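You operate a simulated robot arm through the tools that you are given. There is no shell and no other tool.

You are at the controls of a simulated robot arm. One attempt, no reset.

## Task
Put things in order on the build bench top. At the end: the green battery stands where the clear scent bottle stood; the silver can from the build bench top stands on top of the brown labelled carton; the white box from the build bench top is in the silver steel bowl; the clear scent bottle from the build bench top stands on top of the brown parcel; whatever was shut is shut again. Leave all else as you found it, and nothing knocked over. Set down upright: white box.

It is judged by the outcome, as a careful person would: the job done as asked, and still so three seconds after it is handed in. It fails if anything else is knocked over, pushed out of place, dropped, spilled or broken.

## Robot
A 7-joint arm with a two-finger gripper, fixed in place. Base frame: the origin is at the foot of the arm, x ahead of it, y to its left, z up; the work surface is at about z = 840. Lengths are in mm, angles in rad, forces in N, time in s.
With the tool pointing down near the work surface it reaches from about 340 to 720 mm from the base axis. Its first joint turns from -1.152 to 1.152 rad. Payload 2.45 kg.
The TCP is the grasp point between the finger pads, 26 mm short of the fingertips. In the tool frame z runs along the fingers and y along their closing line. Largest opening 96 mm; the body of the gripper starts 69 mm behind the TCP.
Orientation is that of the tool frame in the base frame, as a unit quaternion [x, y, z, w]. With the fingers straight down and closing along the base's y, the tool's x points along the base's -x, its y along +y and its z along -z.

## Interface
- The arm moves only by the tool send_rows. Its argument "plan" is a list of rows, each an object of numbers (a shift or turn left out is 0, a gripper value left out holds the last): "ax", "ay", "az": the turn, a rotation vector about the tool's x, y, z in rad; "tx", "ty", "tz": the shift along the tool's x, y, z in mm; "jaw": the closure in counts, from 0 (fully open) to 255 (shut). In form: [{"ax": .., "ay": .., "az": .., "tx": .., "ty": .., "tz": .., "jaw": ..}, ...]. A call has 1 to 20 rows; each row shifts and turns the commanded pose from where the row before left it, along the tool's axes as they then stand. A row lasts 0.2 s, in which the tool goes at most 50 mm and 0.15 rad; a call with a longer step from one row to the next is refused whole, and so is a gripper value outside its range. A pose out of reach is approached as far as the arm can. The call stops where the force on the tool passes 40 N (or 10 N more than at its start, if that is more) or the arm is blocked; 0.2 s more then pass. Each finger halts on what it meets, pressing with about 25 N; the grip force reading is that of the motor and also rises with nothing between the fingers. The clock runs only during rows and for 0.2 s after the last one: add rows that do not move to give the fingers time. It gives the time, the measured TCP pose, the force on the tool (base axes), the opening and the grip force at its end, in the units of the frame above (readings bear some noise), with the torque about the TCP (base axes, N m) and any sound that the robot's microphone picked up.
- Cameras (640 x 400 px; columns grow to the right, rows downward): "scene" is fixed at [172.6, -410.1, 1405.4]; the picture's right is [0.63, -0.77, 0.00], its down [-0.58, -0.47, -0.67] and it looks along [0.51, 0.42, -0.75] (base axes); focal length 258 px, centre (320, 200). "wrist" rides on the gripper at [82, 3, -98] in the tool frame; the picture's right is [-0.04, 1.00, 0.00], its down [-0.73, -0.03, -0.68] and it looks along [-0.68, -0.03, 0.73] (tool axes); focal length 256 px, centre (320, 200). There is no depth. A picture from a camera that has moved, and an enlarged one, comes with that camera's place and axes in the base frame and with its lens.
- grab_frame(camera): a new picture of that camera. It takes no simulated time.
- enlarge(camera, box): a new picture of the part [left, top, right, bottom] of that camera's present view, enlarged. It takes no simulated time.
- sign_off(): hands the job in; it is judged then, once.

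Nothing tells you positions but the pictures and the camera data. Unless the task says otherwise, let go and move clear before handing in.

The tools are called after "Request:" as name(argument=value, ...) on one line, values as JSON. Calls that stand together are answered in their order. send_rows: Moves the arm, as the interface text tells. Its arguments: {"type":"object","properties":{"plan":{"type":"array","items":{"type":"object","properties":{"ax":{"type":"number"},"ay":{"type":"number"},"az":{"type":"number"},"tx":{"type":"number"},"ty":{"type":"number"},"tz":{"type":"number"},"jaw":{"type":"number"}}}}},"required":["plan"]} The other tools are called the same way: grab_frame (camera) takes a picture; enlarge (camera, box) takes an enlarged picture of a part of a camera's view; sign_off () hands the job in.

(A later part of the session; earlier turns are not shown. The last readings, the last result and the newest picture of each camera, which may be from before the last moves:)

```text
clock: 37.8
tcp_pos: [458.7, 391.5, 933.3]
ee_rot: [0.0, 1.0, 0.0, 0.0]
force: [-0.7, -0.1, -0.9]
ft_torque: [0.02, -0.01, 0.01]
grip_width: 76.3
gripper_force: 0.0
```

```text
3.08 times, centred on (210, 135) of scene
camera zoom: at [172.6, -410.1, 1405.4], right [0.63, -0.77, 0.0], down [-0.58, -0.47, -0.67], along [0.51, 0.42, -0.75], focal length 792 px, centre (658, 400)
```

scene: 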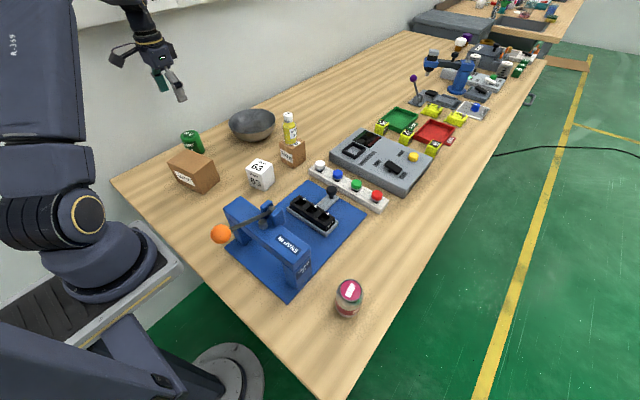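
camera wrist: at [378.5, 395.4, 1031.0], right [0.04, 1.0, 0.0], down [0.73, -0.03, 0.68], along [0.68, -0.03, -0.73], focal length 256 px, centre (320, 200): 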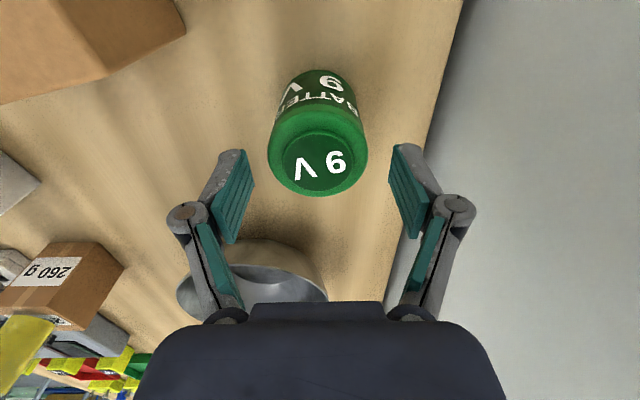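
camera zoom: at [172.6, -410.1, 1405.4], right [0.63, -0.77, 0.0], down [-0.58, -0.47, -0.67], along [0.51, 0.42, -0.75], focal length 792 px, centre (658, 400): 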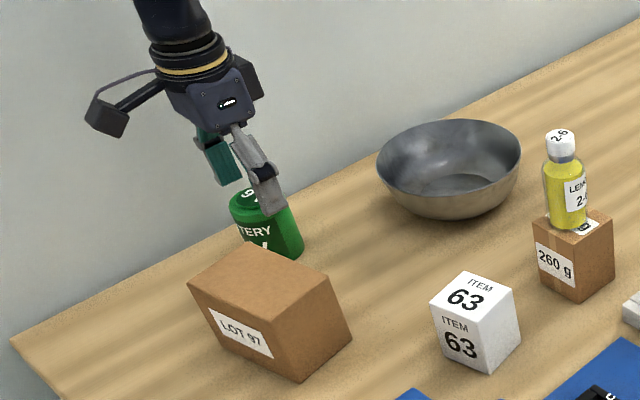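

Request:
send_rows(plan=[{"tx": 2, "tz": 20}, {"tz": 20}, {"tz": 14}, {}])

Request:
grab_frame(camera="wrist")

```text
clock: 38.8
tcp_pos: [456.9, 392.0, 878.1]
ee_rot: [0.001, 1.0, 0.0, 0.0]
force: [-0.4, -0.1, 0.5]
ft_torque: [0.04, -0.04, -0.03]
grip_width: 76.4
gripper_force: 0.0
```

```text
taken
camera wrist: at [375.5, 395.1, 976.5], right [0.04, 1.0, 0.0], down [0.73, -0.03, 0.68], along [0.68, -0.03, -0.73], focal length 256 px, centre (320, 200)
```

wrist: 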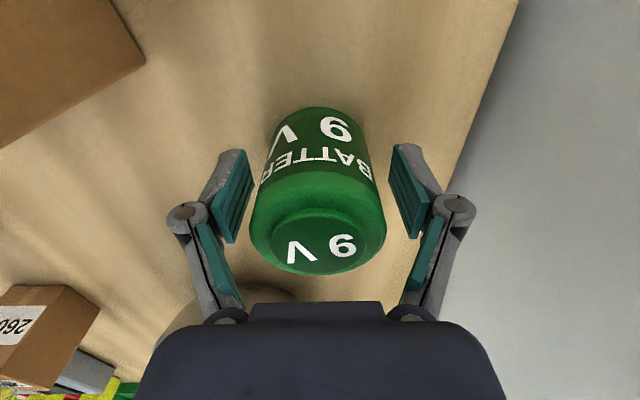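

Request:
send_rows(plan=[{"jaw": 90}, {"jaw": 255}, {}, {}, {}])

Request:
grab_frame(camera="wrist")

```text
clock: 40.0
tcp_pos: [456.3, 390.5, 879.4]
ee_rot: [-0.001, 1.0, 0.001, 0.001]
force: [-0.1, -1.7, 2.6]
ft_torque: [-0.16, 0.01, 0.0]
grip_width: 56.7
gripper_force: 25.1
```

```text
taken
camera wrist: at [375.6, 395.0, 976.9], right [0.04, 1.0, 0.0], down [0.73, -0.03, 0.68], along [0.68, -0.03, -0.73], focal length 256 px, centre (320, 200)
```

wrist: 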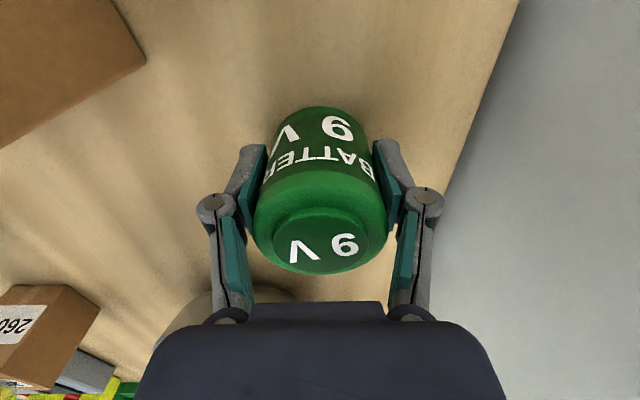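

The battery is gripped at 56.7 mm. I'll lift it and carry it high, staying clear of the bottle on the parcel, toward the bottle's old spot at (585.5,-310).

Request:
send_rows(plan=[{"tz": -10}, {"tz": -30}, {"tz": -45}, {"tz": -45}, {"tz": -45}, {"tz": -31}, {"ty": -30, "tx": -15}, {"ty": -42, "tx": -20}, {"ty": -42, "tx": -20}, {"ty": -45, "tx": -19}, {"ty": -48}, {"ty": -48}, {"ty": -48}, {"ty": -48}, {"ty": -48}, {"ty": -48}, {"ty": -48}, {"ty": -48}, {"ty": -30}, {}])

Request:
grab_frame(camera="scene")

```text
clock: 44.2
tcp_pos: [528.6, -180.3, 1084.7]
ee_rot: [0.0, 1.0, -0.001, 0.0]
force: [-0.4, 0.3, -3.6]
ft_torque: [0.0, 0.03, 0.03]
grip_width: 56.7
gripper_force: 25.2
```

```text
taken
```

scene: 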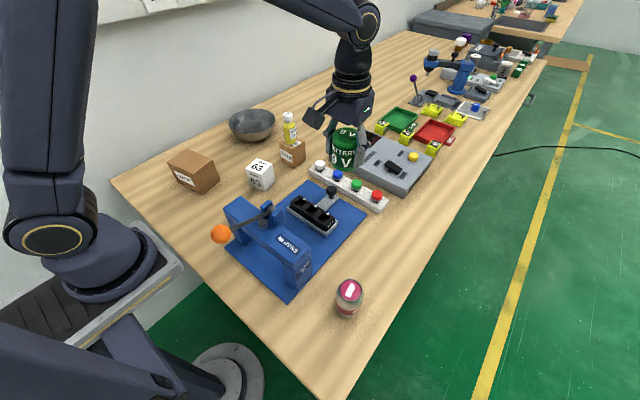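

Request:
send_rows(plan=[{"tx": -12, "ty": -30}, {"tx": -18, "ty": -40}, {"tx": -18, "ty": -40}, {"tx": -7, "ty": -20}, {"tz": 40}, {"tz": 45}, {"tz": 45}, {"tz": 35}, {"tz": 20}, {}])

Request:
grab_frame(camera="wrist")

Request:
enlarge(camera="scene", box=[340, 150, 440, 260])

```text
clock: 46.4
tcp_pos: [583.1, -311.3, 899.2]
ee_rot: [0.0, 1.0, 0.0, 0.0]
force: [-0.4, 0.1, -3.6]
ft_torque: [0.0, 0.03, 0.03]
grip_width: 56.6
gripper_force: 24.8
```

```text
taken
camera wrist: at [503.3, -307.2, 997.4], right [0.04, 1.0, 0.0], down [0.73, -0.03, 0.68], along [0.68, -0.03, -0.73], focal length 256 px, centre (320, 200)
```

wrist: 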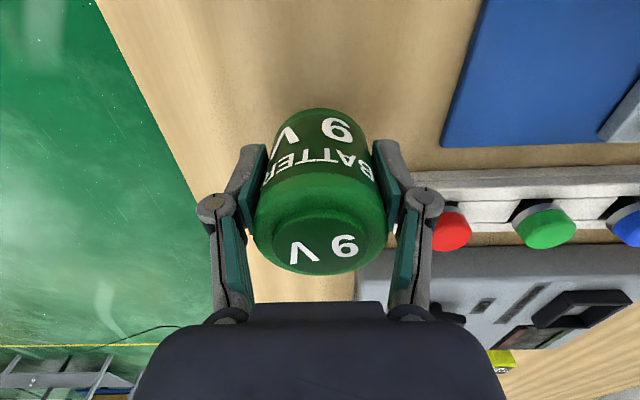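

```text
3.64 times, centred on (390, 205) of scene
camera zoom: at [172.7, -410.2, 1405.3], right [0.63, -0.77, 0.0], down [-0.58, -0.47, -0.67], along [0.51, 0.42, -0.75], focal length 936 px, centre (66, 182)
```

zoom: 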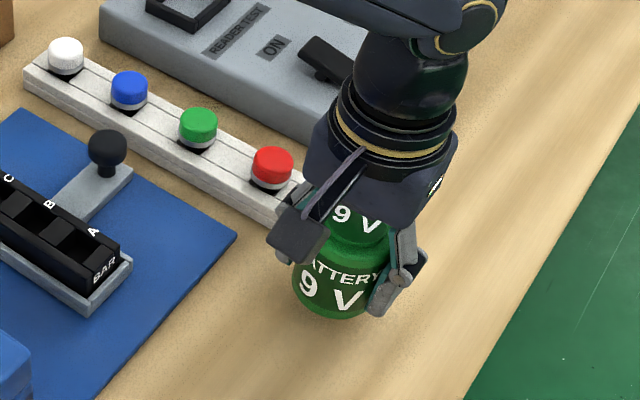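

Well positioned. I'll lower it to the table slowly.

Request:
send_rows(plan=[{"tz": 8, "tx": -0.5}, {"tz": 6}, {"tz": 3}, {}])

Request:
send_rows(plan=[{"tz": 1.5}, {"tz": 1}, {}])

```text
clock: 47.4
tcp_pos: [587.7, -314.0, 883.5]
ee_rot: [0.0, 1.0, 0.0, 0.0]
force: [0.3, -0.7, -4.0]
ft_torque: [0.0, 0.04, -0.02]
grip_width: 56.7
gripper_force: 24.5
```

```text
clock: 48.2
tcp_pos: [586.3, -312.0, 880.5]
ee_rot: [0.001, 1.0, 0.0, 0.0]
force: [-0.6, -1.1, -3.7]
ft_torque: [0.0, 0.02, 0.0]
grip_width: 56.8
gripper_force: 25.7
```

Request:
send_rows(plan=[{"tz": 1}, {"tz": 1}, {}])

Request:
send_rows(plan=[{"tz": 0.8}, {}])

```text
clock: 49.0
tcp_pos: [586.5, -313.0, 878.8]
ee_rot: [0.001, 1.0, 0.001, 0.001]
force: [-0.9, 2.1, 3.7]
ft_torque: [-0.01, 0.02, -0.05]
grip_width: 56.9
gripper_force: 25.3
```

```text
clock: 49.6
tcp_pos: [586.7, -312.8, 879.3]
ee_rot: [0.001, 1.0, 0.0, 0.001]
force: [-3.3, 4.3, 17.3]
ft_torque: [0.07, 0.13, -0.18]
grip_width: 56.8
gripper_force: 24.9
```

Request:
send_rows(plan=[{"tz": -0.8}, {"jaw": 95}, {"jaw": 75}, {"jaw": 55}, {}, {}])

Request:
grab_frame(camera="wrist")

Request:
enlarge(camera="scene", box=[340, 150, 440, 260])

```text
clock: 51.0
tcp_pos: [586.4, -313.0, 877.5]
ee_rot: [0.0, 1.0, 0.001, 0.0]
force: [-0.8, 0.5, 0.1]
ft_torque: [-0.01, -0.01, 0.02]
grip_width: 75.6
gripper_force: 0.1
```

```text
taken
camera wrist: at [505.1, -308.1, 976.2], right [0.04, 1.0, 0.0], down [0.73, -0.03, 0.68], along [0.68, -0.03, -0.73], focal length 256 px, centre (320, 200)
```

wrist: 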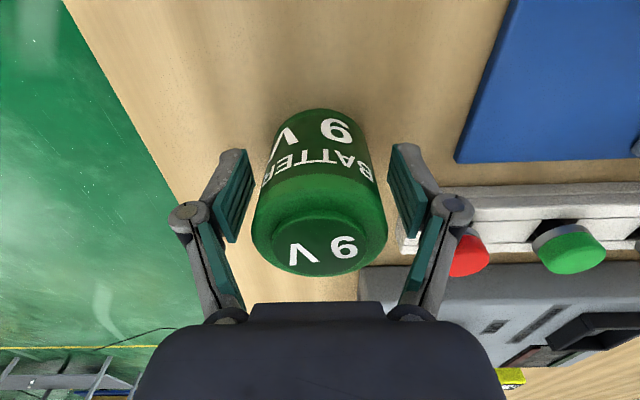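

```text
3.64 times, centred on (390, 205) of scene
camera zoom: at [172.6, -410.1, 1405.4], right [0.63, -0.77, 0.0], down [-0.58, -0.47, -0.67], along [0.51, 0.42, -0.75], focal length 936 px, centre (66, 182)
```

zoom: 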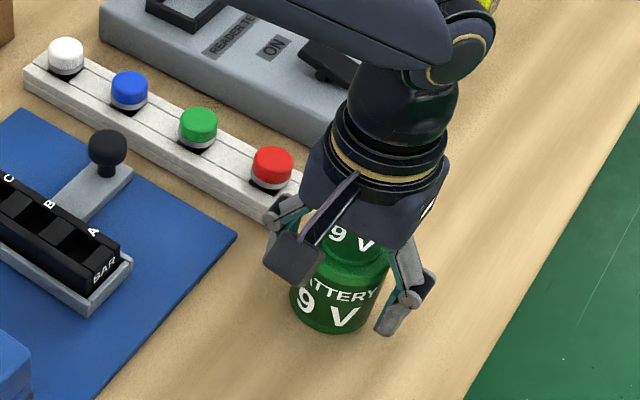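

The battery stands in place. I'll rise and go to the silver can.

Request:
send_rows(plan=[{"tz": -15}, {"tz": -40}, {"tz": -45}, {"tz": -45}, {"tz": -40}, {"tx": 40, "ty": -3}, {"tx": 45, "ty": -3}, {"tx": 45, "ty": -3}, {"tx": 45, "ty": -3}, {"tx": 35, "ty": -2}, {}])

Request:
grab_frame(camera="wrist")

Request:
enlarge(camera="wrist", box=[240, 20, 400, 180])

Request:
grab_frame(camera="scene")

```text
clock: 53.4
tcp_pos: [374.9, -325.3, 1064.2]
ee_rot: [0.0, 1.0, 0.0, 0.0]
force: [0.3, 0.0, 0.2]
ft_torque: [0.0, -0.01, -0.04]
grip_width: 75.3
gripper_force: 0.1
```

```text
taken
camera wrist: at [294.6, -321.2, 1162.4], right [0.04, 1.0, 0.0], down [0.73, -0.03, 0.68], along [0.68, -0.03, -0.73], focal length 256 px, centre (320, 200)
```

wrist: 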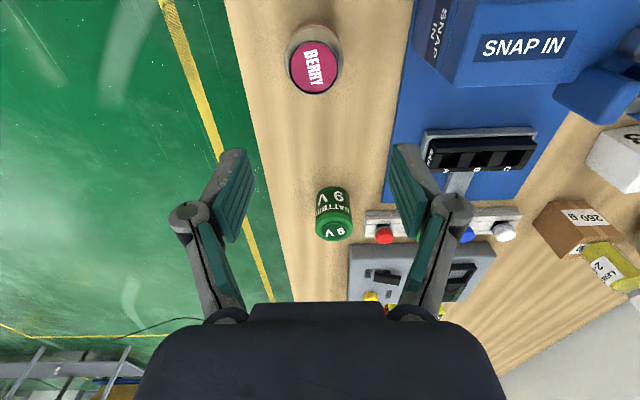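

```text
2.50 times, centred on (320, 100) of wrist
camera zoom: at [294.6, -321.2, 1162.4], right [0.04, 1.0, 0.0], down [0.73, -0.03, 0.68], along [0.68, -0.03, -0.73], focal length 640 px, centre (320, 450)
```

zoom: 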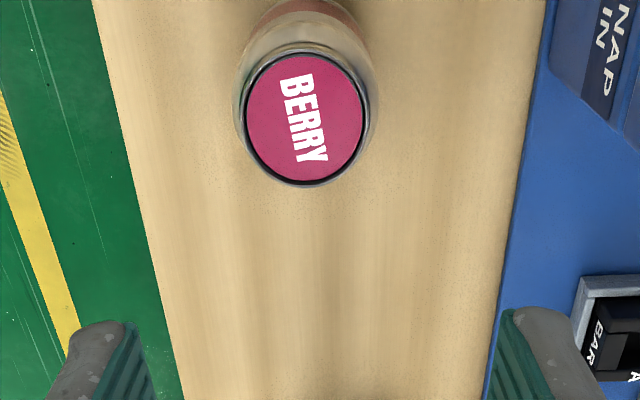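

```text
taken
```

scene: 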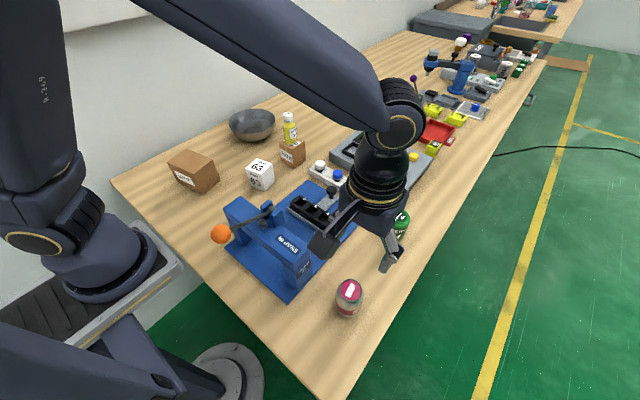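

Request:
send_rows(plan=[{"tx": 16, "ty": -4}, {"tz": 40}, {"tz": 40}, {"tz": 22}, {}])

Request:
grab_frame(camera="wrist")

Request:
enlarge(camera="scene", box=[280, 200, 430, 340])

```text
clock: 54.6
tcp_pos: [360.1, -331.3, 961.9]
ee_rot: [0.001, 1.0, -0.001, -0.001]
force: [-0.3, -0.4, 1.1]
ft_torque: [0.0, 0.01, 0.0]
grip_width: 75.4
gripper_force: 0.1
```

```text
taken
camera wrist: at [278.9, -327.0, 1059.8], right [0.04, 1.0, 0.0], down [0.73, -0.03, 0.68], along [0.68, -0.03, -0.73], focal length 256 px, centre (320, 200)
```

wrist: 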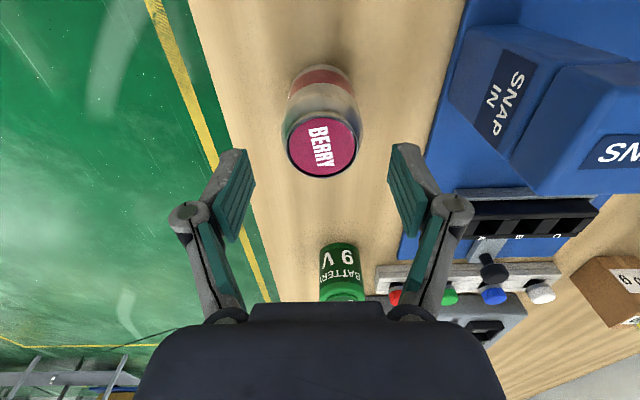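

```text
2.86 times, centred on (355, 270) of scene
camera zoom: at [172.6, -410.1, 1405.4], right [0.63, -0.77, 0.0], down [-0.58, -0.47, -0.67], along [0.51, 0.42, -0.75], focal length 736 px, centre (220, 0)
```

zoom: 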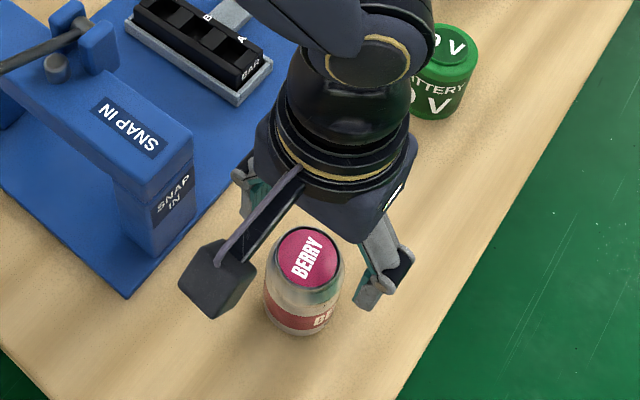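

Request:
send_rows(plan=[{"tx": -2, "tz": 30}, {"tz": 30}, {"tz": 22}, {}])

Request:
grab_frame(camera="wrist")

Request:
enlarge(camera="scene", box=[280, 200, 430, 340])

```text
clock: 55.6
tcp_pos: [360.9, -330.6, 877.1]
ee_rot: [0.001, 1.0, 0.0, 0.0]
force: [0.1, 0.1, 0.7]
ft_torque: [-0.02, 0.02, 0.0]
grip_width: 75.1
gripper_force: 0.1
```

```text
taken
camera wrist: at [280.5, -326.1, 975.7], right [0.04, 1.0, 0.0], down [0.73, -0.03, 0.68], along [0.68, -0.03, -0.73], focal length 256 px, centre (320, 200)
```

wrist: 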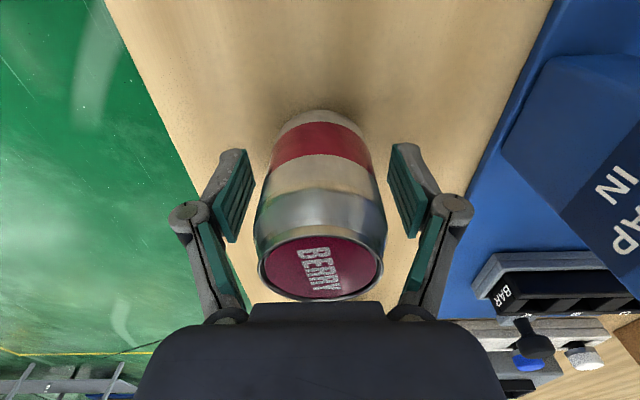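

```text
2.86 times, centred on (355, 270) of scene
camera zoom: at [172.6, -410.1, 1405.4], right [0.63, -0.77, 0.0], down [-0.58, -0.47, -0.67], along [0.51, 0.42, -0.75], focal length 736 px, centre (220, 0)
```

zoom: 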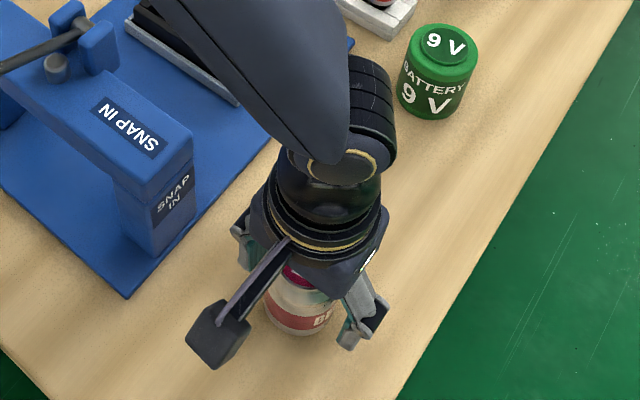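

Clearly a metallic can. I'll grip it.

Request:
send_rows(plan=[{"jaw": 95}, {"jaw": 255}, {}, {}, {}])

Request:
grab_frame(camera="wrist")

```text
clock: 56.8
tcp_pos: [361.5, -330.5, 877.6]
ee_rot: [0.0, 1.0, -0.001, 0.001]
force: [-0.1, 0.9, -0.7]
ft_torque: [0.04, 0.05, -0.01]
grip_width: 52.1
gripper_force: 24.9
```

```text
taken
camera wrist: at [280.5, -326.1, 976.1], right [0.04, 1.0, 0.0], down [0.73, -0.03, 0.68], along [0.68, -0.03, -0.73], focal length 256 px, centre (320, 200)
```

wrist: 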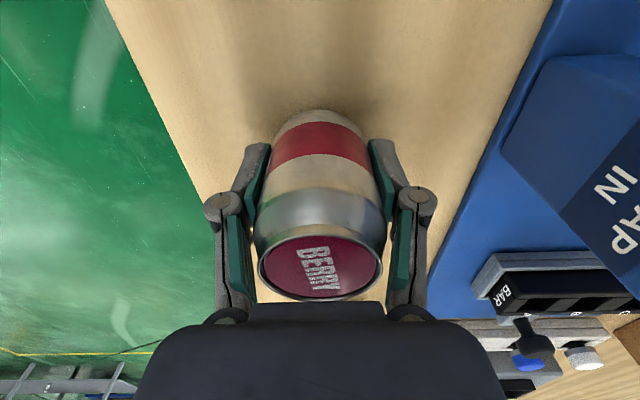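

Gripped at 52 mm. I'll lift it and carry it around the press to the LOT 97 carton.

Request:
send_rows(plan=[{"tz": -10}, {"tz": -30}, {"tz": -45}, {"tz": -45}, {"tz": -45}, {"tz": -38}, {"tx": -42}, {"tx": -45, "ty": 15}, {"tx": -40, "ty": 25}, {"tx": -20, "ty": 40}, {"ty": 48}, {"ty": 48}, {"ty": 48}, {"ty": 48}, {"ty": 48}, {"ty": 48}, {"ty": 48}, {"ty": 48}, {"ty": 40}, {"ty": 20}])

Request:
send_rows(plan=[{"ty": 30}, {"tx": 30, "ty": 25}, {"tx": 35}, {"tx": 30}, {"tx": 15}, {}])

Request:
grab_frame(camera="wrist")

Request:
grab_frame(camera="scene")

```text
clock: 61.0
tcp_pos: [511.3, 194.0, 1092.4]
ee_rot: [0.0, 1.0, -0.001, 0.0]
force: [0.5, -0.1, -2.3]
ft_torque: [0.04, 0.0, 0.05]
grip_width: 51.9
gripper_force: 25.6
```

```text
clock: 62.4
tcp_pos: [400.8, 249.6, 1093.0]
ee_rot: [0.001, 1.0, -0.001, 0.0]
force: [0.2, -0.6, -2.2]
ft_torque: [0.02, 0.02, 0.01]
grip_width: 52.0
gripper_force: 24.7
```

```text
taken
camera wrist: at [320.0, 253.9, 1191.2], right [0.04, 1.0, 0.0], down [0.73, -0.03, 0.68], along [0.68, -0.03, -0.73], focal length 256 px, centre (320, 200)
```

wrist: 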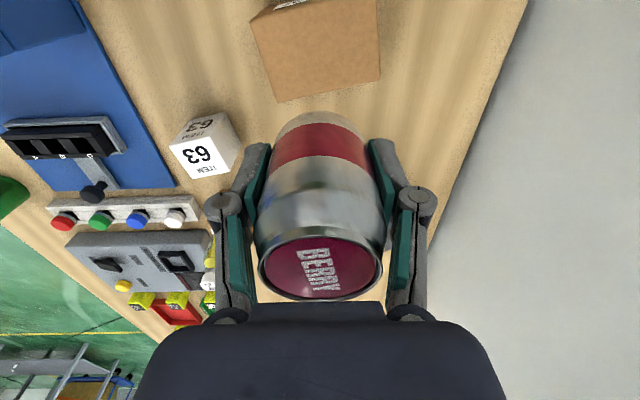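

```text
taken
```

scene: 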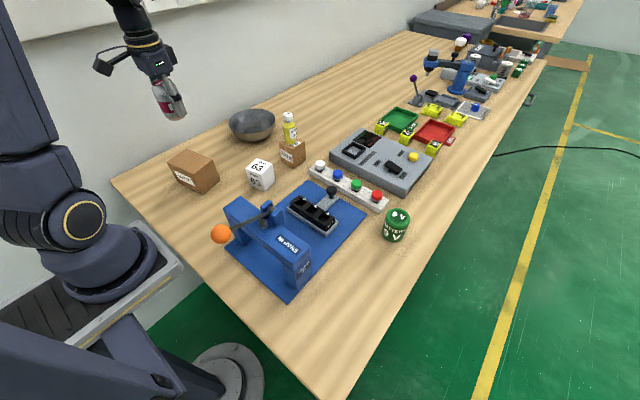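

Request:
enlarge(camera="wrist", box=[230, 0, 400, 110])

```text
3.64 times, centred on (315, 55) of wrist
camera zoom: at [320.0, 253.9, 1191.2], right [0.04, 1.0, 0.0], down [0.73, -0.03, 0.68], along [0.68, -0.03, -0.73], focal length 931 px, centre (338, 727)
```

zoom: 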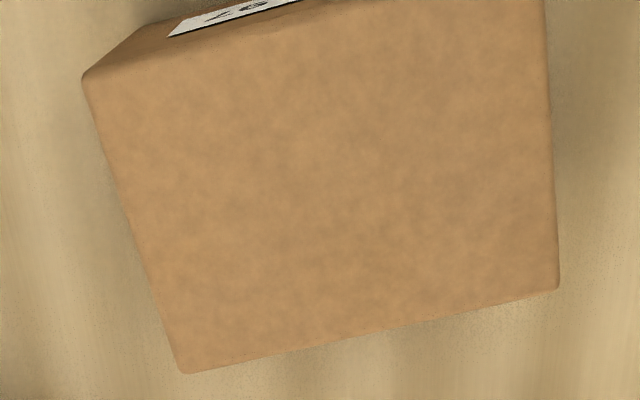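

Request:
send_rows(plan=[{"tx": 19.5, "ty": 2}, {"tz": 35}, {"tz": 40}, {"tz": 30}, {"tz": 13}, {}])

Request:
grab_frame(camera="wrist")

Request:
enlarge(camera="scene", box=[140, 90, 260, 210])

```text
clock: 63.8
tcp_pos: [381.2, 251.0, 974.6]
ee_rot: [0.001, 1.0, 0.0, 0.0]
force: [0.1, -0.4, -2.2]
ft_torque: [-0.02, 0.03, -0.01]
grip_width: 51.6
gripper_force: 24.5
```

```text
taken
camera wrist: at [299.4, 255.3, 1071.4], right [0.04, 1.0, 0.0], down [0.73, -0.03, 0.68], along [0.68, -0.03, -0.73], focal length 256 px, centre (320, 200)
```

wrist: 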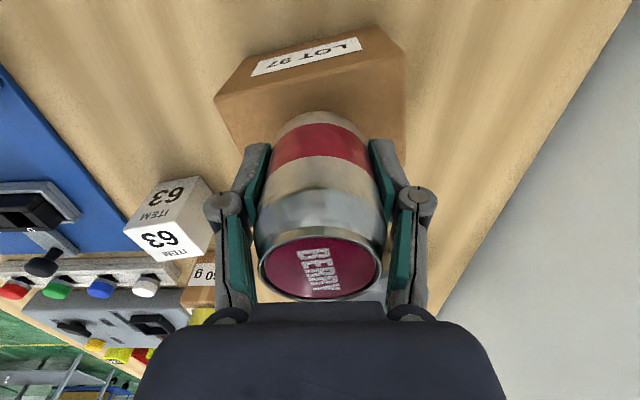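

```text
3.33 times, centred on (200, 150) of scene
camera zoom: at [172.7, -410.1, 1405.4], right [0.63, -0.77, 0.0], down [-0.58, -0.47, -0.67], along [0.51, 0.42, -0.75], focal length 858 px, centre (720, 367)
```

zoom: 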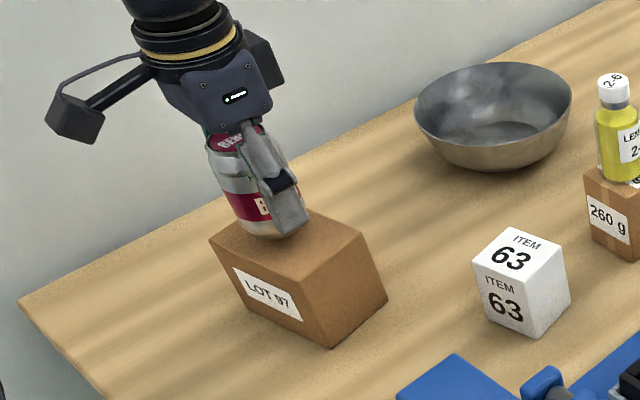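

Request:
send_rows(plan=[{"tz": 5}, {"tz": 4}, {"tz": 2}, {}])

Request:
send_rows(plan=[{"tz": 1.5}, {"tz": 1.5}, {}])

```text
clock: 64.8
tcp_pos: [379.4, 251.6, 962.3]
ee_rot: [0.0, 1.0, 0.0, 0.0]
force: [-1.4, -0.8, 7.5]
ft_torque: [-0.06, 0.08, 0.01]
grip_width: 51.7
gripper_force: 25.1
```

```text
clock: 65.6
tcp_pos: [379.7, 250.6, 959.9]
ee_rot: [-0.001, 1.0, 0.001, 0.001]
force: [0.3, -1.0, 18.1]
ft_torque: [-0.06, -0.05, 0.01]
grip_width: 51.9
gripper_force: 25.3
```

Contact made. I'll ease off and release.

Request:
send_rows(plan=[{"tz": -1.5}, {"jaw": 105}, {"jaw": 85}, {"jaw": 62}, {}, {}])

Request:
grab_frame(camera="wrist")

Request:
enlarge(camera="scene", box=[140, 90, 260, 210])

```text
clock: 67.0
tcp_pos: [380.1, 250.2, 961.4]
ee_rot: [0.0, 1.0, 0.0, -0.001]
force: [-0.4, 0.2, -0.2]
ft_torque: [0.02, -0.01, 0.0]
grip_width: 72.9
gripper_force: 0.0
```

```text
taken
camera wrist: at [299.2, 255.4, 1059.9], right [0.04, 1.0, 0.0], down [0.73, -0.03, 0.68], along [0.68, -0.03, -0.73], focal length 256 px, centre (320, 200)
```

wrist: 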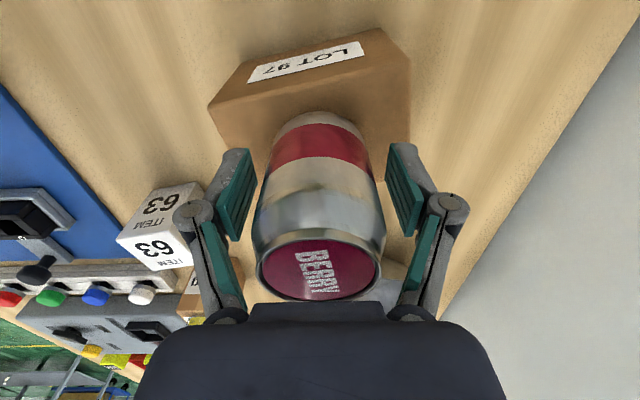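

```text
3.33 times, centred on (200, 150) of scene
camera zoom: at [172.6, -410.1, 1405.4], right [0.63, -0.77, 0.0], down [-0.58, -0.47, -0.67], along [0.51, 0.42, -0.75], focal length 858 px, centre (720, 367)
```

zoom: 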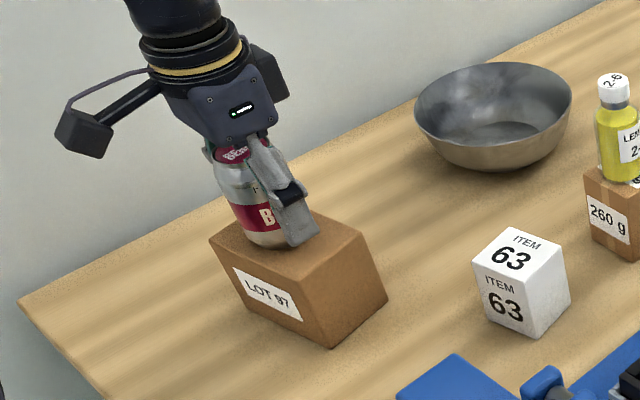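

The can stands on the carton. I'll rise clear and move toward the bowl for a closer measurement.

Request:
send_rows(plan=[{"tz": -10}, {"tz": -30}, {"tz": -45}, {"tz": -45}, {"tx": -40, "jaw": 20}, {"tx": -45}, {"tx": -45, "ty": 10}, {"tx": -45, "ty": 15}, {"tx": -40, "ty": 15}, {"tz": 20}, {}])

Request:
grab_frame(camera="wrist")

Request:
enlarge(camera="wrist", box=[240, 60, 440, 260])

Request:
enlarge(camera="scene", box=[150, 90, 250, 200])

```text
clock: 69.4
tcp_pos: [596.5, 290.3, 1069.8]
ee_rot: [0.0, 1.0, 0.0, 0.0]
force: [1.5, -1.0, -0.1]
ft_torque: [0.0, -0.04, -0.01]
grip_width: 88.3
gripper_force: 0.0
```

```text
taken
camera wrist: at [514.9, 295.3, 1168.7], right [0.04, 1.0, 0.0], down [0.73, -0.03, 0.68], along [0.68, -0.03, -0.73], focal length 256 px, centre (320, 200)
```

wrist: 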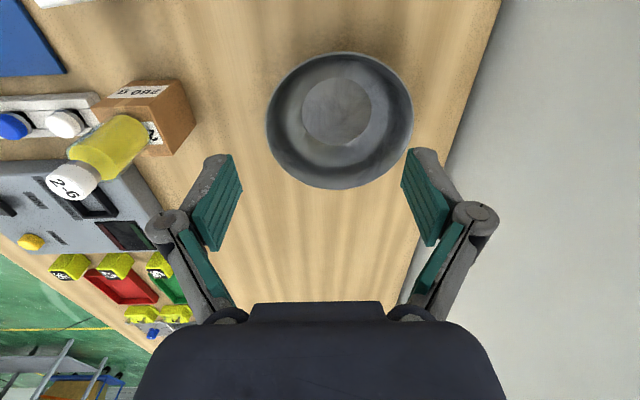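

```text
2.00 times, centred on (340, 160) of wrist
camera zoom: at [514.9, 295.3, 1168.7], right [0.04, 1.0, 0.0], down [0.73, -0.03, 0.68], along [0.68, -0.03, -0.73], focal length 512 px, centre (280, 280)
```

zoom: 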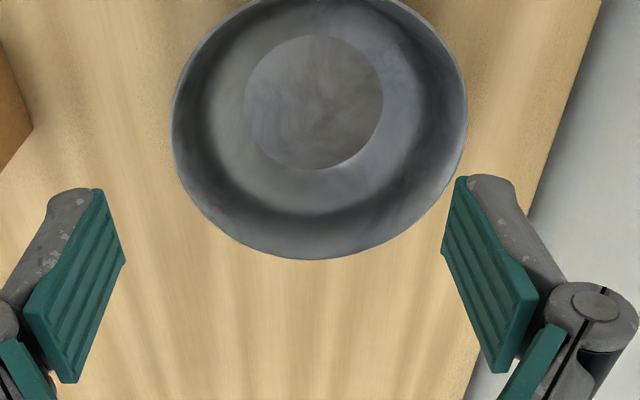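

```text
3.64 times, centred on (200, 145) of scene
camera zoom: at [172.7, -410.1, 1405.4], right [0.63, -0.77, 0.0], down [-0.58, -0.47, -0.67], along [0.51, 0.42, -0.75], focal length 936 px, centre (756, 400)
```

zoom: 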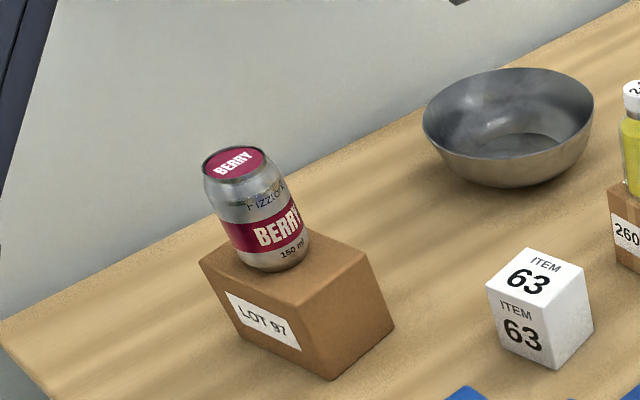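

Bowl floor centre is about (661,310), about 91 mm across. I'll test whether the arm reaches there with the tool vertical, above the bowl.

Request:
send_rows(plan=[{"tx": -32, "ty": 10}, {"tx": -32, "ty": 10}, {"tz": 40}, {"tz": 40}, {"tz": 30}, {}, {}])

Request:
grab_frame(camera="wrist")

Request:
enlarge(camera="scene", box=[200, 60, 320, 160])

```text
clock: 71.0
tcp_pos: [632.1, 301.1, 961.3]
ee_rot: [0.0, 1.0, 0.0, 0.0]
force: [0.3, -1.1, -0.3]
ft_torque: [-0.04, -0.05, -0.01]
grip_width: 88.5
gripper_force: 0.1
out of reach, approached as far as the arm can: row 2
```

```text
taken
camera wrist: at [550.9, 305.4, 1058.8], right [0.04, 1.0, 0.0], down [0.73, -0.03, 0.68], along [0.68, -0.03, -0.73], focal length 256 px, centre (320, 200)
```

wrist: 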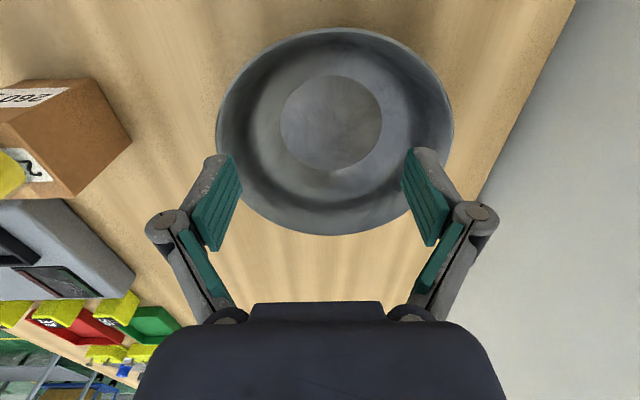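

```text
4.00 times, centred on (260, 110) of scene
camera zoom: at [172.6, -410.1, 1405.4], right [0.63, -0.77, 0.0], down [-0.58, -0.47, -0.67], along [0.51, 0.42, -0.75], focal length 1030 px, centre (560, 560)
```

zoom: 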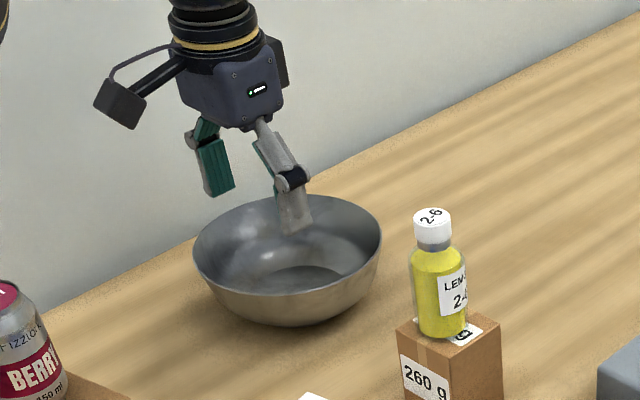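

Request:
send_rows(plan=[{"tx": -15, "ty": 4}, {"tx": -15, "ty": 5}, {}, {}])

```text
clock: 72.0
tcp_pos: [648.6, 305.4, 960.1]
ee_rot: [0.0, 1.0, 0.0, 0.0]
force: [0.3, -0.6, -0.2]
ft_torque: [0.0, -0.01, 0.01]
grip_width: 88.3
gripper_force: 0.1
out of reach, approached as far as the arm can: row 2
```

With the tool vertical, the limit is a radius of about 717 mm and the bowl centre is at about 731. So I'll pick the box with the tool pitched outward about 0.2 rad and place it at that same pitch. First I back off and look at the white box.

Request:
send_rows(plan=[{"tx": 40, "ty": -10}, {"tx": 40, "ty": -20, "tz": -20}, {"tx": 30, "ty": -30, "tz": -20}, {"ty": -45, "tx": 15}, {"ty": -45, "tx": 15}, {"ty": -45, "tx": 15}, {"ty": -25, "tx": 10, "az": -0.14}, {}])

Request:
grab_frame(camera="wrist")

Request:
enlarge(camera="wrist", box=[240, 40, 400, 200])

Request:
enlarge(camera="scene", box=[200, 60, 320, 260])

```text
clock: 73.8
tcp_pos: [483.5, 84.2, 1000.2]
ee_rot: [-0.069, 0.998, 0.0, 0.0]
force: [-0.6, 0.8, 0.5]
ft_torque: [-0.01, -0.01, 0.01]
grip_width: 88.2
gripper_force: 0.0
```

```text
taken
camera wrist: at [402.7, 77.2, 1097.9], right [-0.1, 0.99, 0.0], down [0.73, 0.07, 0.68], along [0.68, 0.07, -0.73], focal length 256 px, centre (320, 200)
```

wrist: 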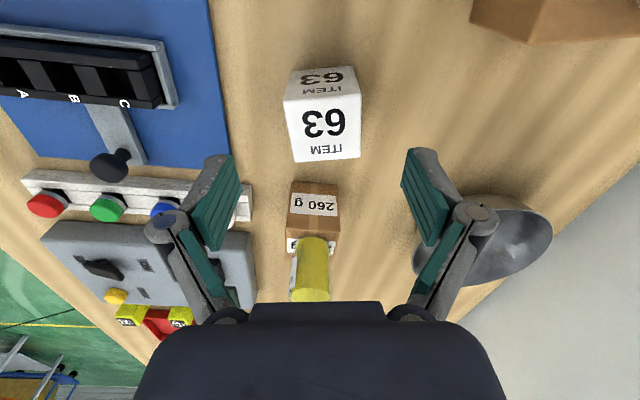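

```text
2.50 times, centred on (320, 120) of wrist
camera zoom: at [402.7, 77.2, 1097.9], right [-0.1, 0.99, 0.0], down [0.73, 0.07, 0.68], along [0.68, 0.07, -0.73], focal length 640 px, centre (320, 400)
```

zoom: 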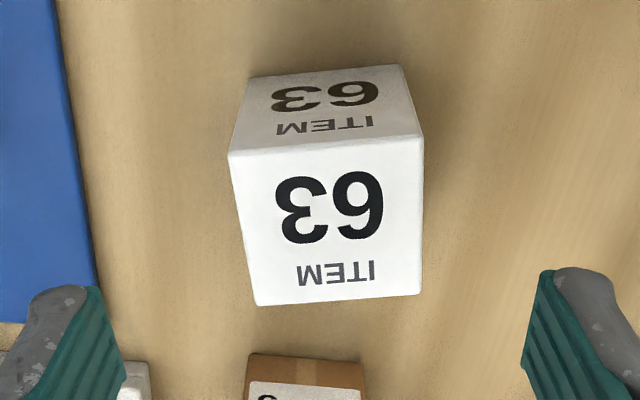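

```text
2.00 times, centred on (260, 160) of scene
camera zoom: at [172.6, -410.1, 1405.4], right [0.63, -0.77, 0.0], down [-0.58, -0.47, -0.67], along [0.51, 0.42, -0.75], focal length 515 px, centre (440, 280)
```

zoom: 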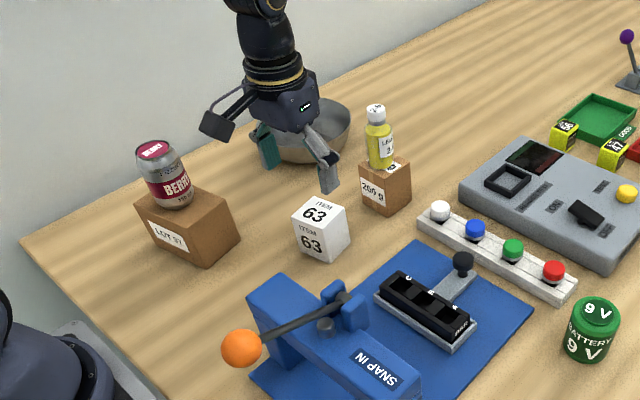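

The white box is about 56×55×70, centred (502,92), yaw about 0.18. I'll pitch the tool, align, and check.

Request:
send_rows(plan=[{"az": -0.04, "jaw": 55}, {"ay": -0.1}, {"ay": -0.1}, {"tx": -19.5, "ty": 3.9, "tz": 4}, {"tx": 8, "tz": 39}, {}])

Request:
grab_frame(camera="wrist")

Request:
enlarge(camera="scene", box=[200, 60, 320, 260])

```text
clock: 75.2
tcp_pos: [502.6, 90.9, 957.6]
ee_rot: [-0.089, 0.991, 0.009, 0.1]
force: [-0.8, -0.6, -0.2]
ft_torque: [0.02, -0.01, 0.03]
grip_width: 75.3
gripper_force: 0.0
```

```text
taken
camera wrist: at [404.1, 78.1, 1037.7], right [-0.14, 0.99, 0.01], down [0.58, 0.08, 0.81], along [0.8, 0.12, -0.58], focal length 256 px, centre (320, 200)
```

wrist: 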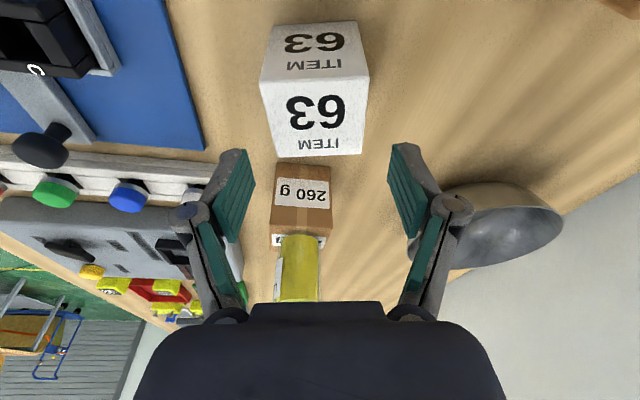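

```text
2.00 times, centred on (260, 160) of scene
camera zoom: at [172.6, -410.1, 1405.4], right [0.63, -0.77, 0.0], down [-0.58, -0.47, -0.67], along [0.51, 0.42, -0.75], focal length 515 px, centre (440, 280)
```

zoom: 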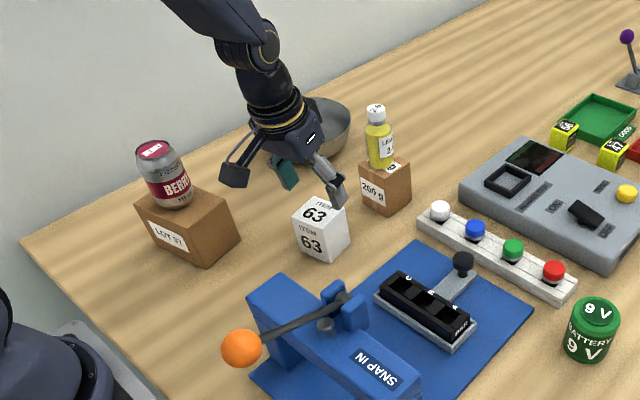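

Request:
send_rows(plan=[{"tx": 4, "tz": 19.6}, {"tx": 4, "tz": 19.6}, {}])

Request:
enlarge(camera="scene", box=[200, 110, 320, 240])

Request:
grab_frame(camera="wrist")

```text
clock: 76.0
tcp_pos: [501.8, 90.8, 919.6]
ee_rot: [-0.089, 0.991, 0.008, 0.099]
force: [-0.5, -0.3, -0.3]
ft_torque: [0.02, 0.03, 0.01]
grip_width: 75.3
gripper_force: 0.1
```

```text
3.08 times, centred on (260, 175) of scene
camera zoom: at [172.6, -410.1, 1405.4], right [0.63, -0.77, 0.0], down [-0.58, -0.47, -0.67], along [0.51, 0.42, -0.75], focal length 792 px, centre (505, 277)
```

zoom: 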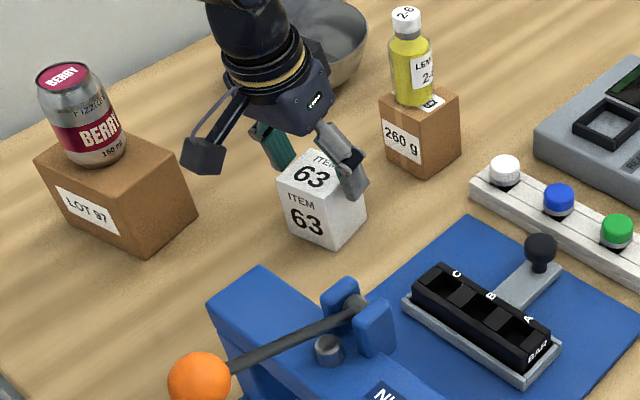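

```text
taken
camera wrist: at [403.7, 77.6, 999.6], right [-0.14, 0.99, 0.01], down [0.58, 0.08, 0.81], along [0.8, 0.12, -0.58], focal length 256 px, centre (320, 200)
```

wrist: 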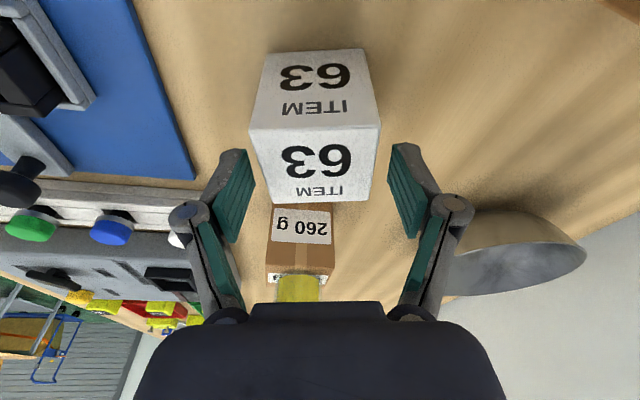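

Request:
send_rows(plan=[{"tx": 3, "ty": -1, "tz": 15}, {"tx": 3, "tz": 15}, {}])

Request:
grab_frame(camera="wrist")

Request:
enlarge(camera="scene", box=[200, 110, 320, 240])

```text
clock: 76.8
tcp_pos: [502.3, 90.1, 889.3]
ee_rot: [-0.09, 0.991, 0.01, 0.1]
force: [0.0, 0.3, 0.0]
ft_torque: [-0.05, 0.01, 0.0]
grip_width: 75.4
gripper_force: 0.0
```

```text
taken
camera wrist: at [404.3, 77.3, 969.2], right [-0.14, 0.99, 0.01], down [0.58, 0.08, 0.81], along [0.8, 0.12, -0.58], focal length 256 px, centre (320, 200)
```

wrist: 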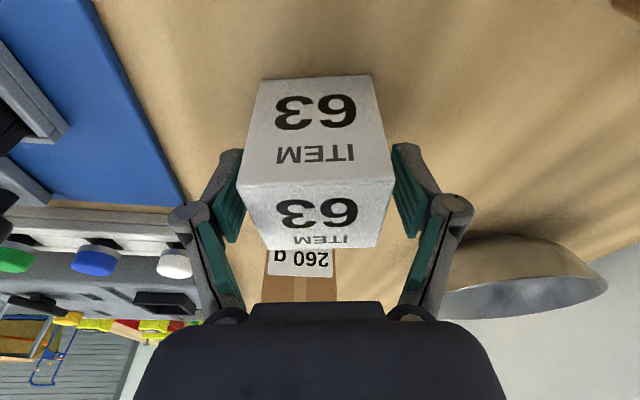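

```text
3.08 times, centred on (260, 175) of scene
camera zoom: at [172.6, -410.1, 1405.4], right [0.63, -0.77, 0.0], down [-0.58, -0.47, -0.67], along [0.51, 0.42, -0.75], focal length 792 px, centre (505, 277)
```

zoom: 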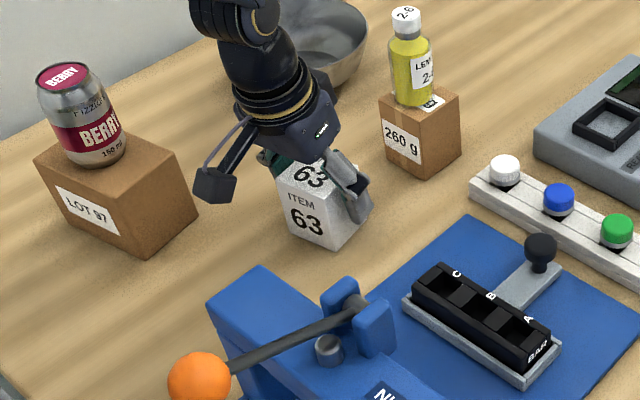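

Request:
send_rows(plan=[{"jaw": 85}, {"jaw": 255}, {}, {}, {}])

Request:
grab_frame(camera="wrist")

```text
clock: 78.0
tcp_pos: [501.8, 89.8, 889.7]
ee_rot: [-0.09, 0.991, 0.009, 0.1]
force: [-0.3, -1.3, 2.6]
ft_torque: [-0.04, 0.05, 0.02]
grip_width: 57.5
gripper_force: 25.2
```

```text
taken
camera wrist: at [404.2, 77.2, 969.4], right [-0.14, 0.99, 0.01], down [0.58, 0.08, 0.81], along [0.8, 0.12, -0.58], focal length 256 px, centre (320, 200)
```

wrist: 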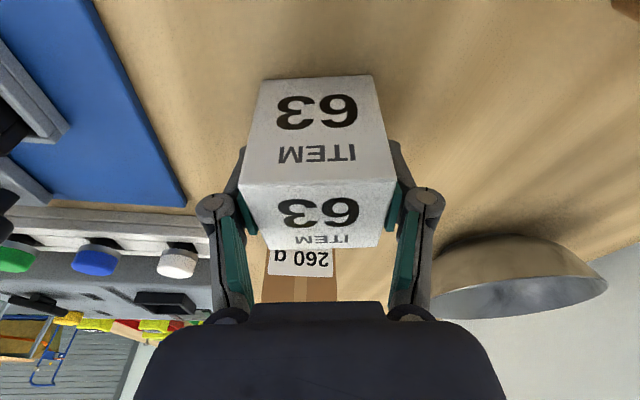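

The white box is gripped. I'll lift it, turn to the bowl's bearing while keeping the pitch, and carry it over.

Request:
send_rows(plan=[{"tx": -2, "tz": -9.8}, {"tx": -6, "tz": -29.4}, {"tx": -8.9, "tz": -44.1}, {"ax": -0.0257, "az": -0.1267}, {"ax": -0.0257, "az": -0.1267}, {"tx": -16.65, "ty": 36.2, "tz": 3.4}, {"tx": -16.65, "ty": 36.2, "tz": 3.4}, {}])

Request:
enlarge(camera="scene", box=[200, 60, 320, 190])

```text
clock: 79.8
tcp_pos: [500.6, 172.0, 973.8]
ee_rot: [-0.217, 0.971, 0.022, 0.098]
force: [-0.2, -0.2, -1.1]
ft_torque: [-0.01, 0.0, 0.01]
grip_width: 57.2
gripper_force: 25.0
```

```text
3.08 times, centred on (260, 125) of scene
camera zoom: at [172.7, -410.1, 1405.4], right [0.63, -0.77, 0.0], down [-0.58, -0.47, -0.67], along [0.51, 0.42, -0.75], focal length 792 px, centre (505, 431)
```

zoom: 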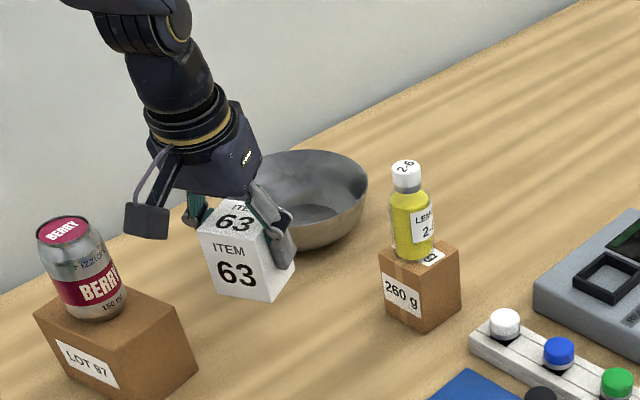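

Request:
send_rows(plan=[{"tx": -33.4, "ty": 9.9, "tz": 6.8}, {"tx": -33.4, "ty": 9.9, "tz": 6.8}, {"tx": -33.4, "ty": 9.9, "tz": 6.8}, {"tx": -33.4, "ty": 9.9, "tz": 6.8}, {"tx": -33.4, "ty": 9.9, "tz": 6.8}, {"tx": -33.4, "ty": 9.9, "tz": 6.8}, {}])

Request:
grab_frame(camera="wrist")

Request:
enlarge(camera="scene", box=[200, 60, 320, 160])

```text
clock: 81.4
tcp_pos: [663.2, 310.8, 975.2]
ee_rot: [-0.216, 0.971, 0.021, 0.098]
force: [-0.2, -0.2, -1.4]
ft_torque: [0.02, 0.02, 0.01]
grip_width: 57.4
gripper_force: 24.7
```

```text
taken
camera wrist: at [571.8, 273.1, 1054.7], right [-0.39, 0.92, 0.01], down [0.54, 0.22, 0.81], along [0.75, 0.32, -0.59], focal length 256 px, centre (320, 200)
```

wrist: 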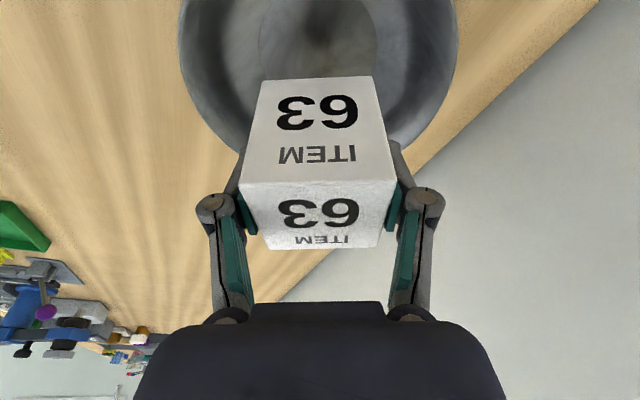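

```text
4.00 times, centred on (260, 110) of scene
camera zoom: at [172.7, -410.1, 1405.4], right [0.63, -0.77, 0.0], down [-0.58, -0.47, -0.67], along [0.51, 0.42, -0.75], focal length 1030 px, centre (560, 560)
```

zoom: 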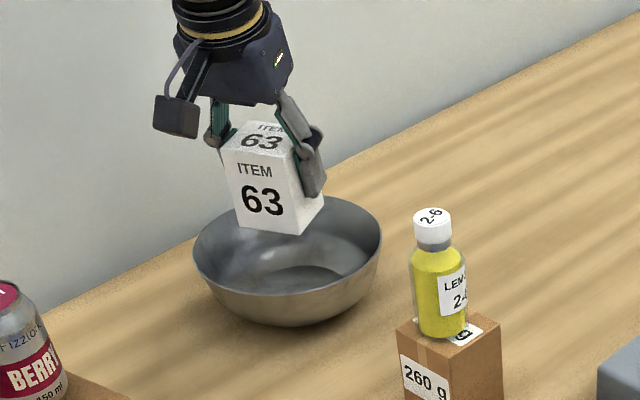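

Request:
enlarge(camera="wrist", box=[170, 0, 470, 160])

```text
2.13 times, centred on (320, 80) of wrist
camera zoom: at [571.8, 273.1, 1054.7], right [-0.39, 0.92, 0.01], down [0.54, 0.22, 0.81], along [0.75, 0.32, -0.59], focal length 546 px, centre (320, 456)
```

zoom: 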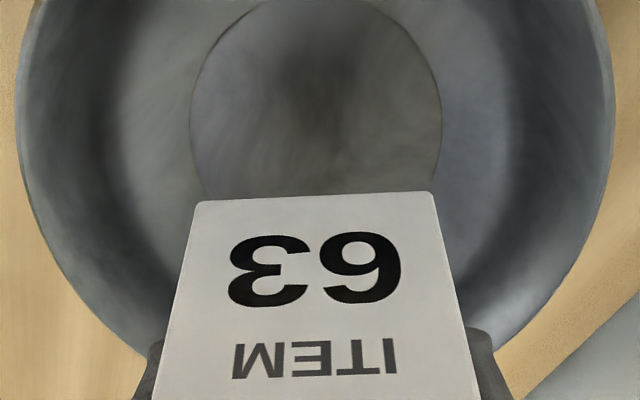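

Centred over the bowl floor. I'll lower the box.

Request:
send_rows(plan=[{"tx": 5, "tz": 24.5, "ty": 0.7}, {"tx": 5, "tz": 24.5}, {"tx": 4, "tz": 19.6}, {}])

Request:
grab_frame(camera="wrist")

Request:
enlarge(camera="scene", box=[200, 60, 320, 160])

```text
clock: 82.4
tcp_pos: [664.0, 311.0, 904.7]
ee_rot: [-0.216, 0.971, 0.022, 0.098]
force: [0.0, -0.5, -0.6]
ft_torque: [0.01, -0.01, 0.01]
grip_width: 57.2
gripper_force: 24.8
```

```text
taken
camera wrist: at [573.1, 272.8, 984.9], right [-0.39, 0.92, 0.01], down [0.54, 0.22, 0.81], along [0.75, 0.32, -0.58], focal length 256 px, centre (320, 200)
```

wrist: 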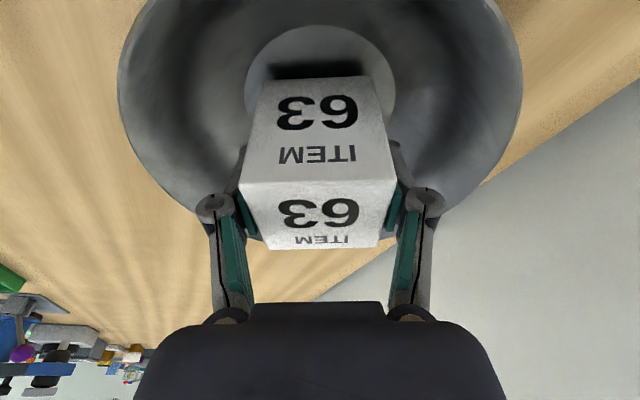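

```text
4.00 times, centred on (260, 110) of scene
camera zoom: at [172.7, -410.1, 1405.4], right [0.63, -0.77, 0.0], down [-0.58, -0.47, -0.67], along [0.51, 0.42, -0.75], focal length 1030 px, centre (560, 560)
```

zoom: 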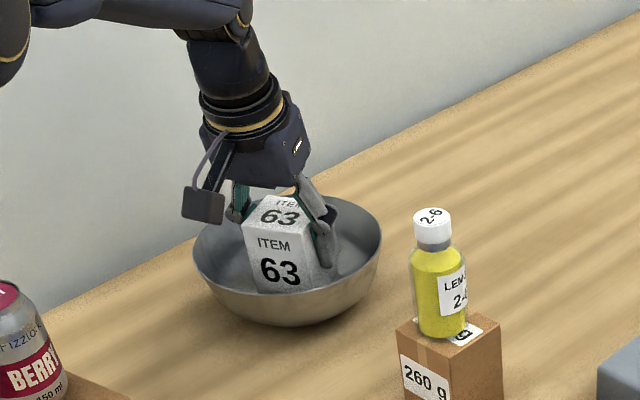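

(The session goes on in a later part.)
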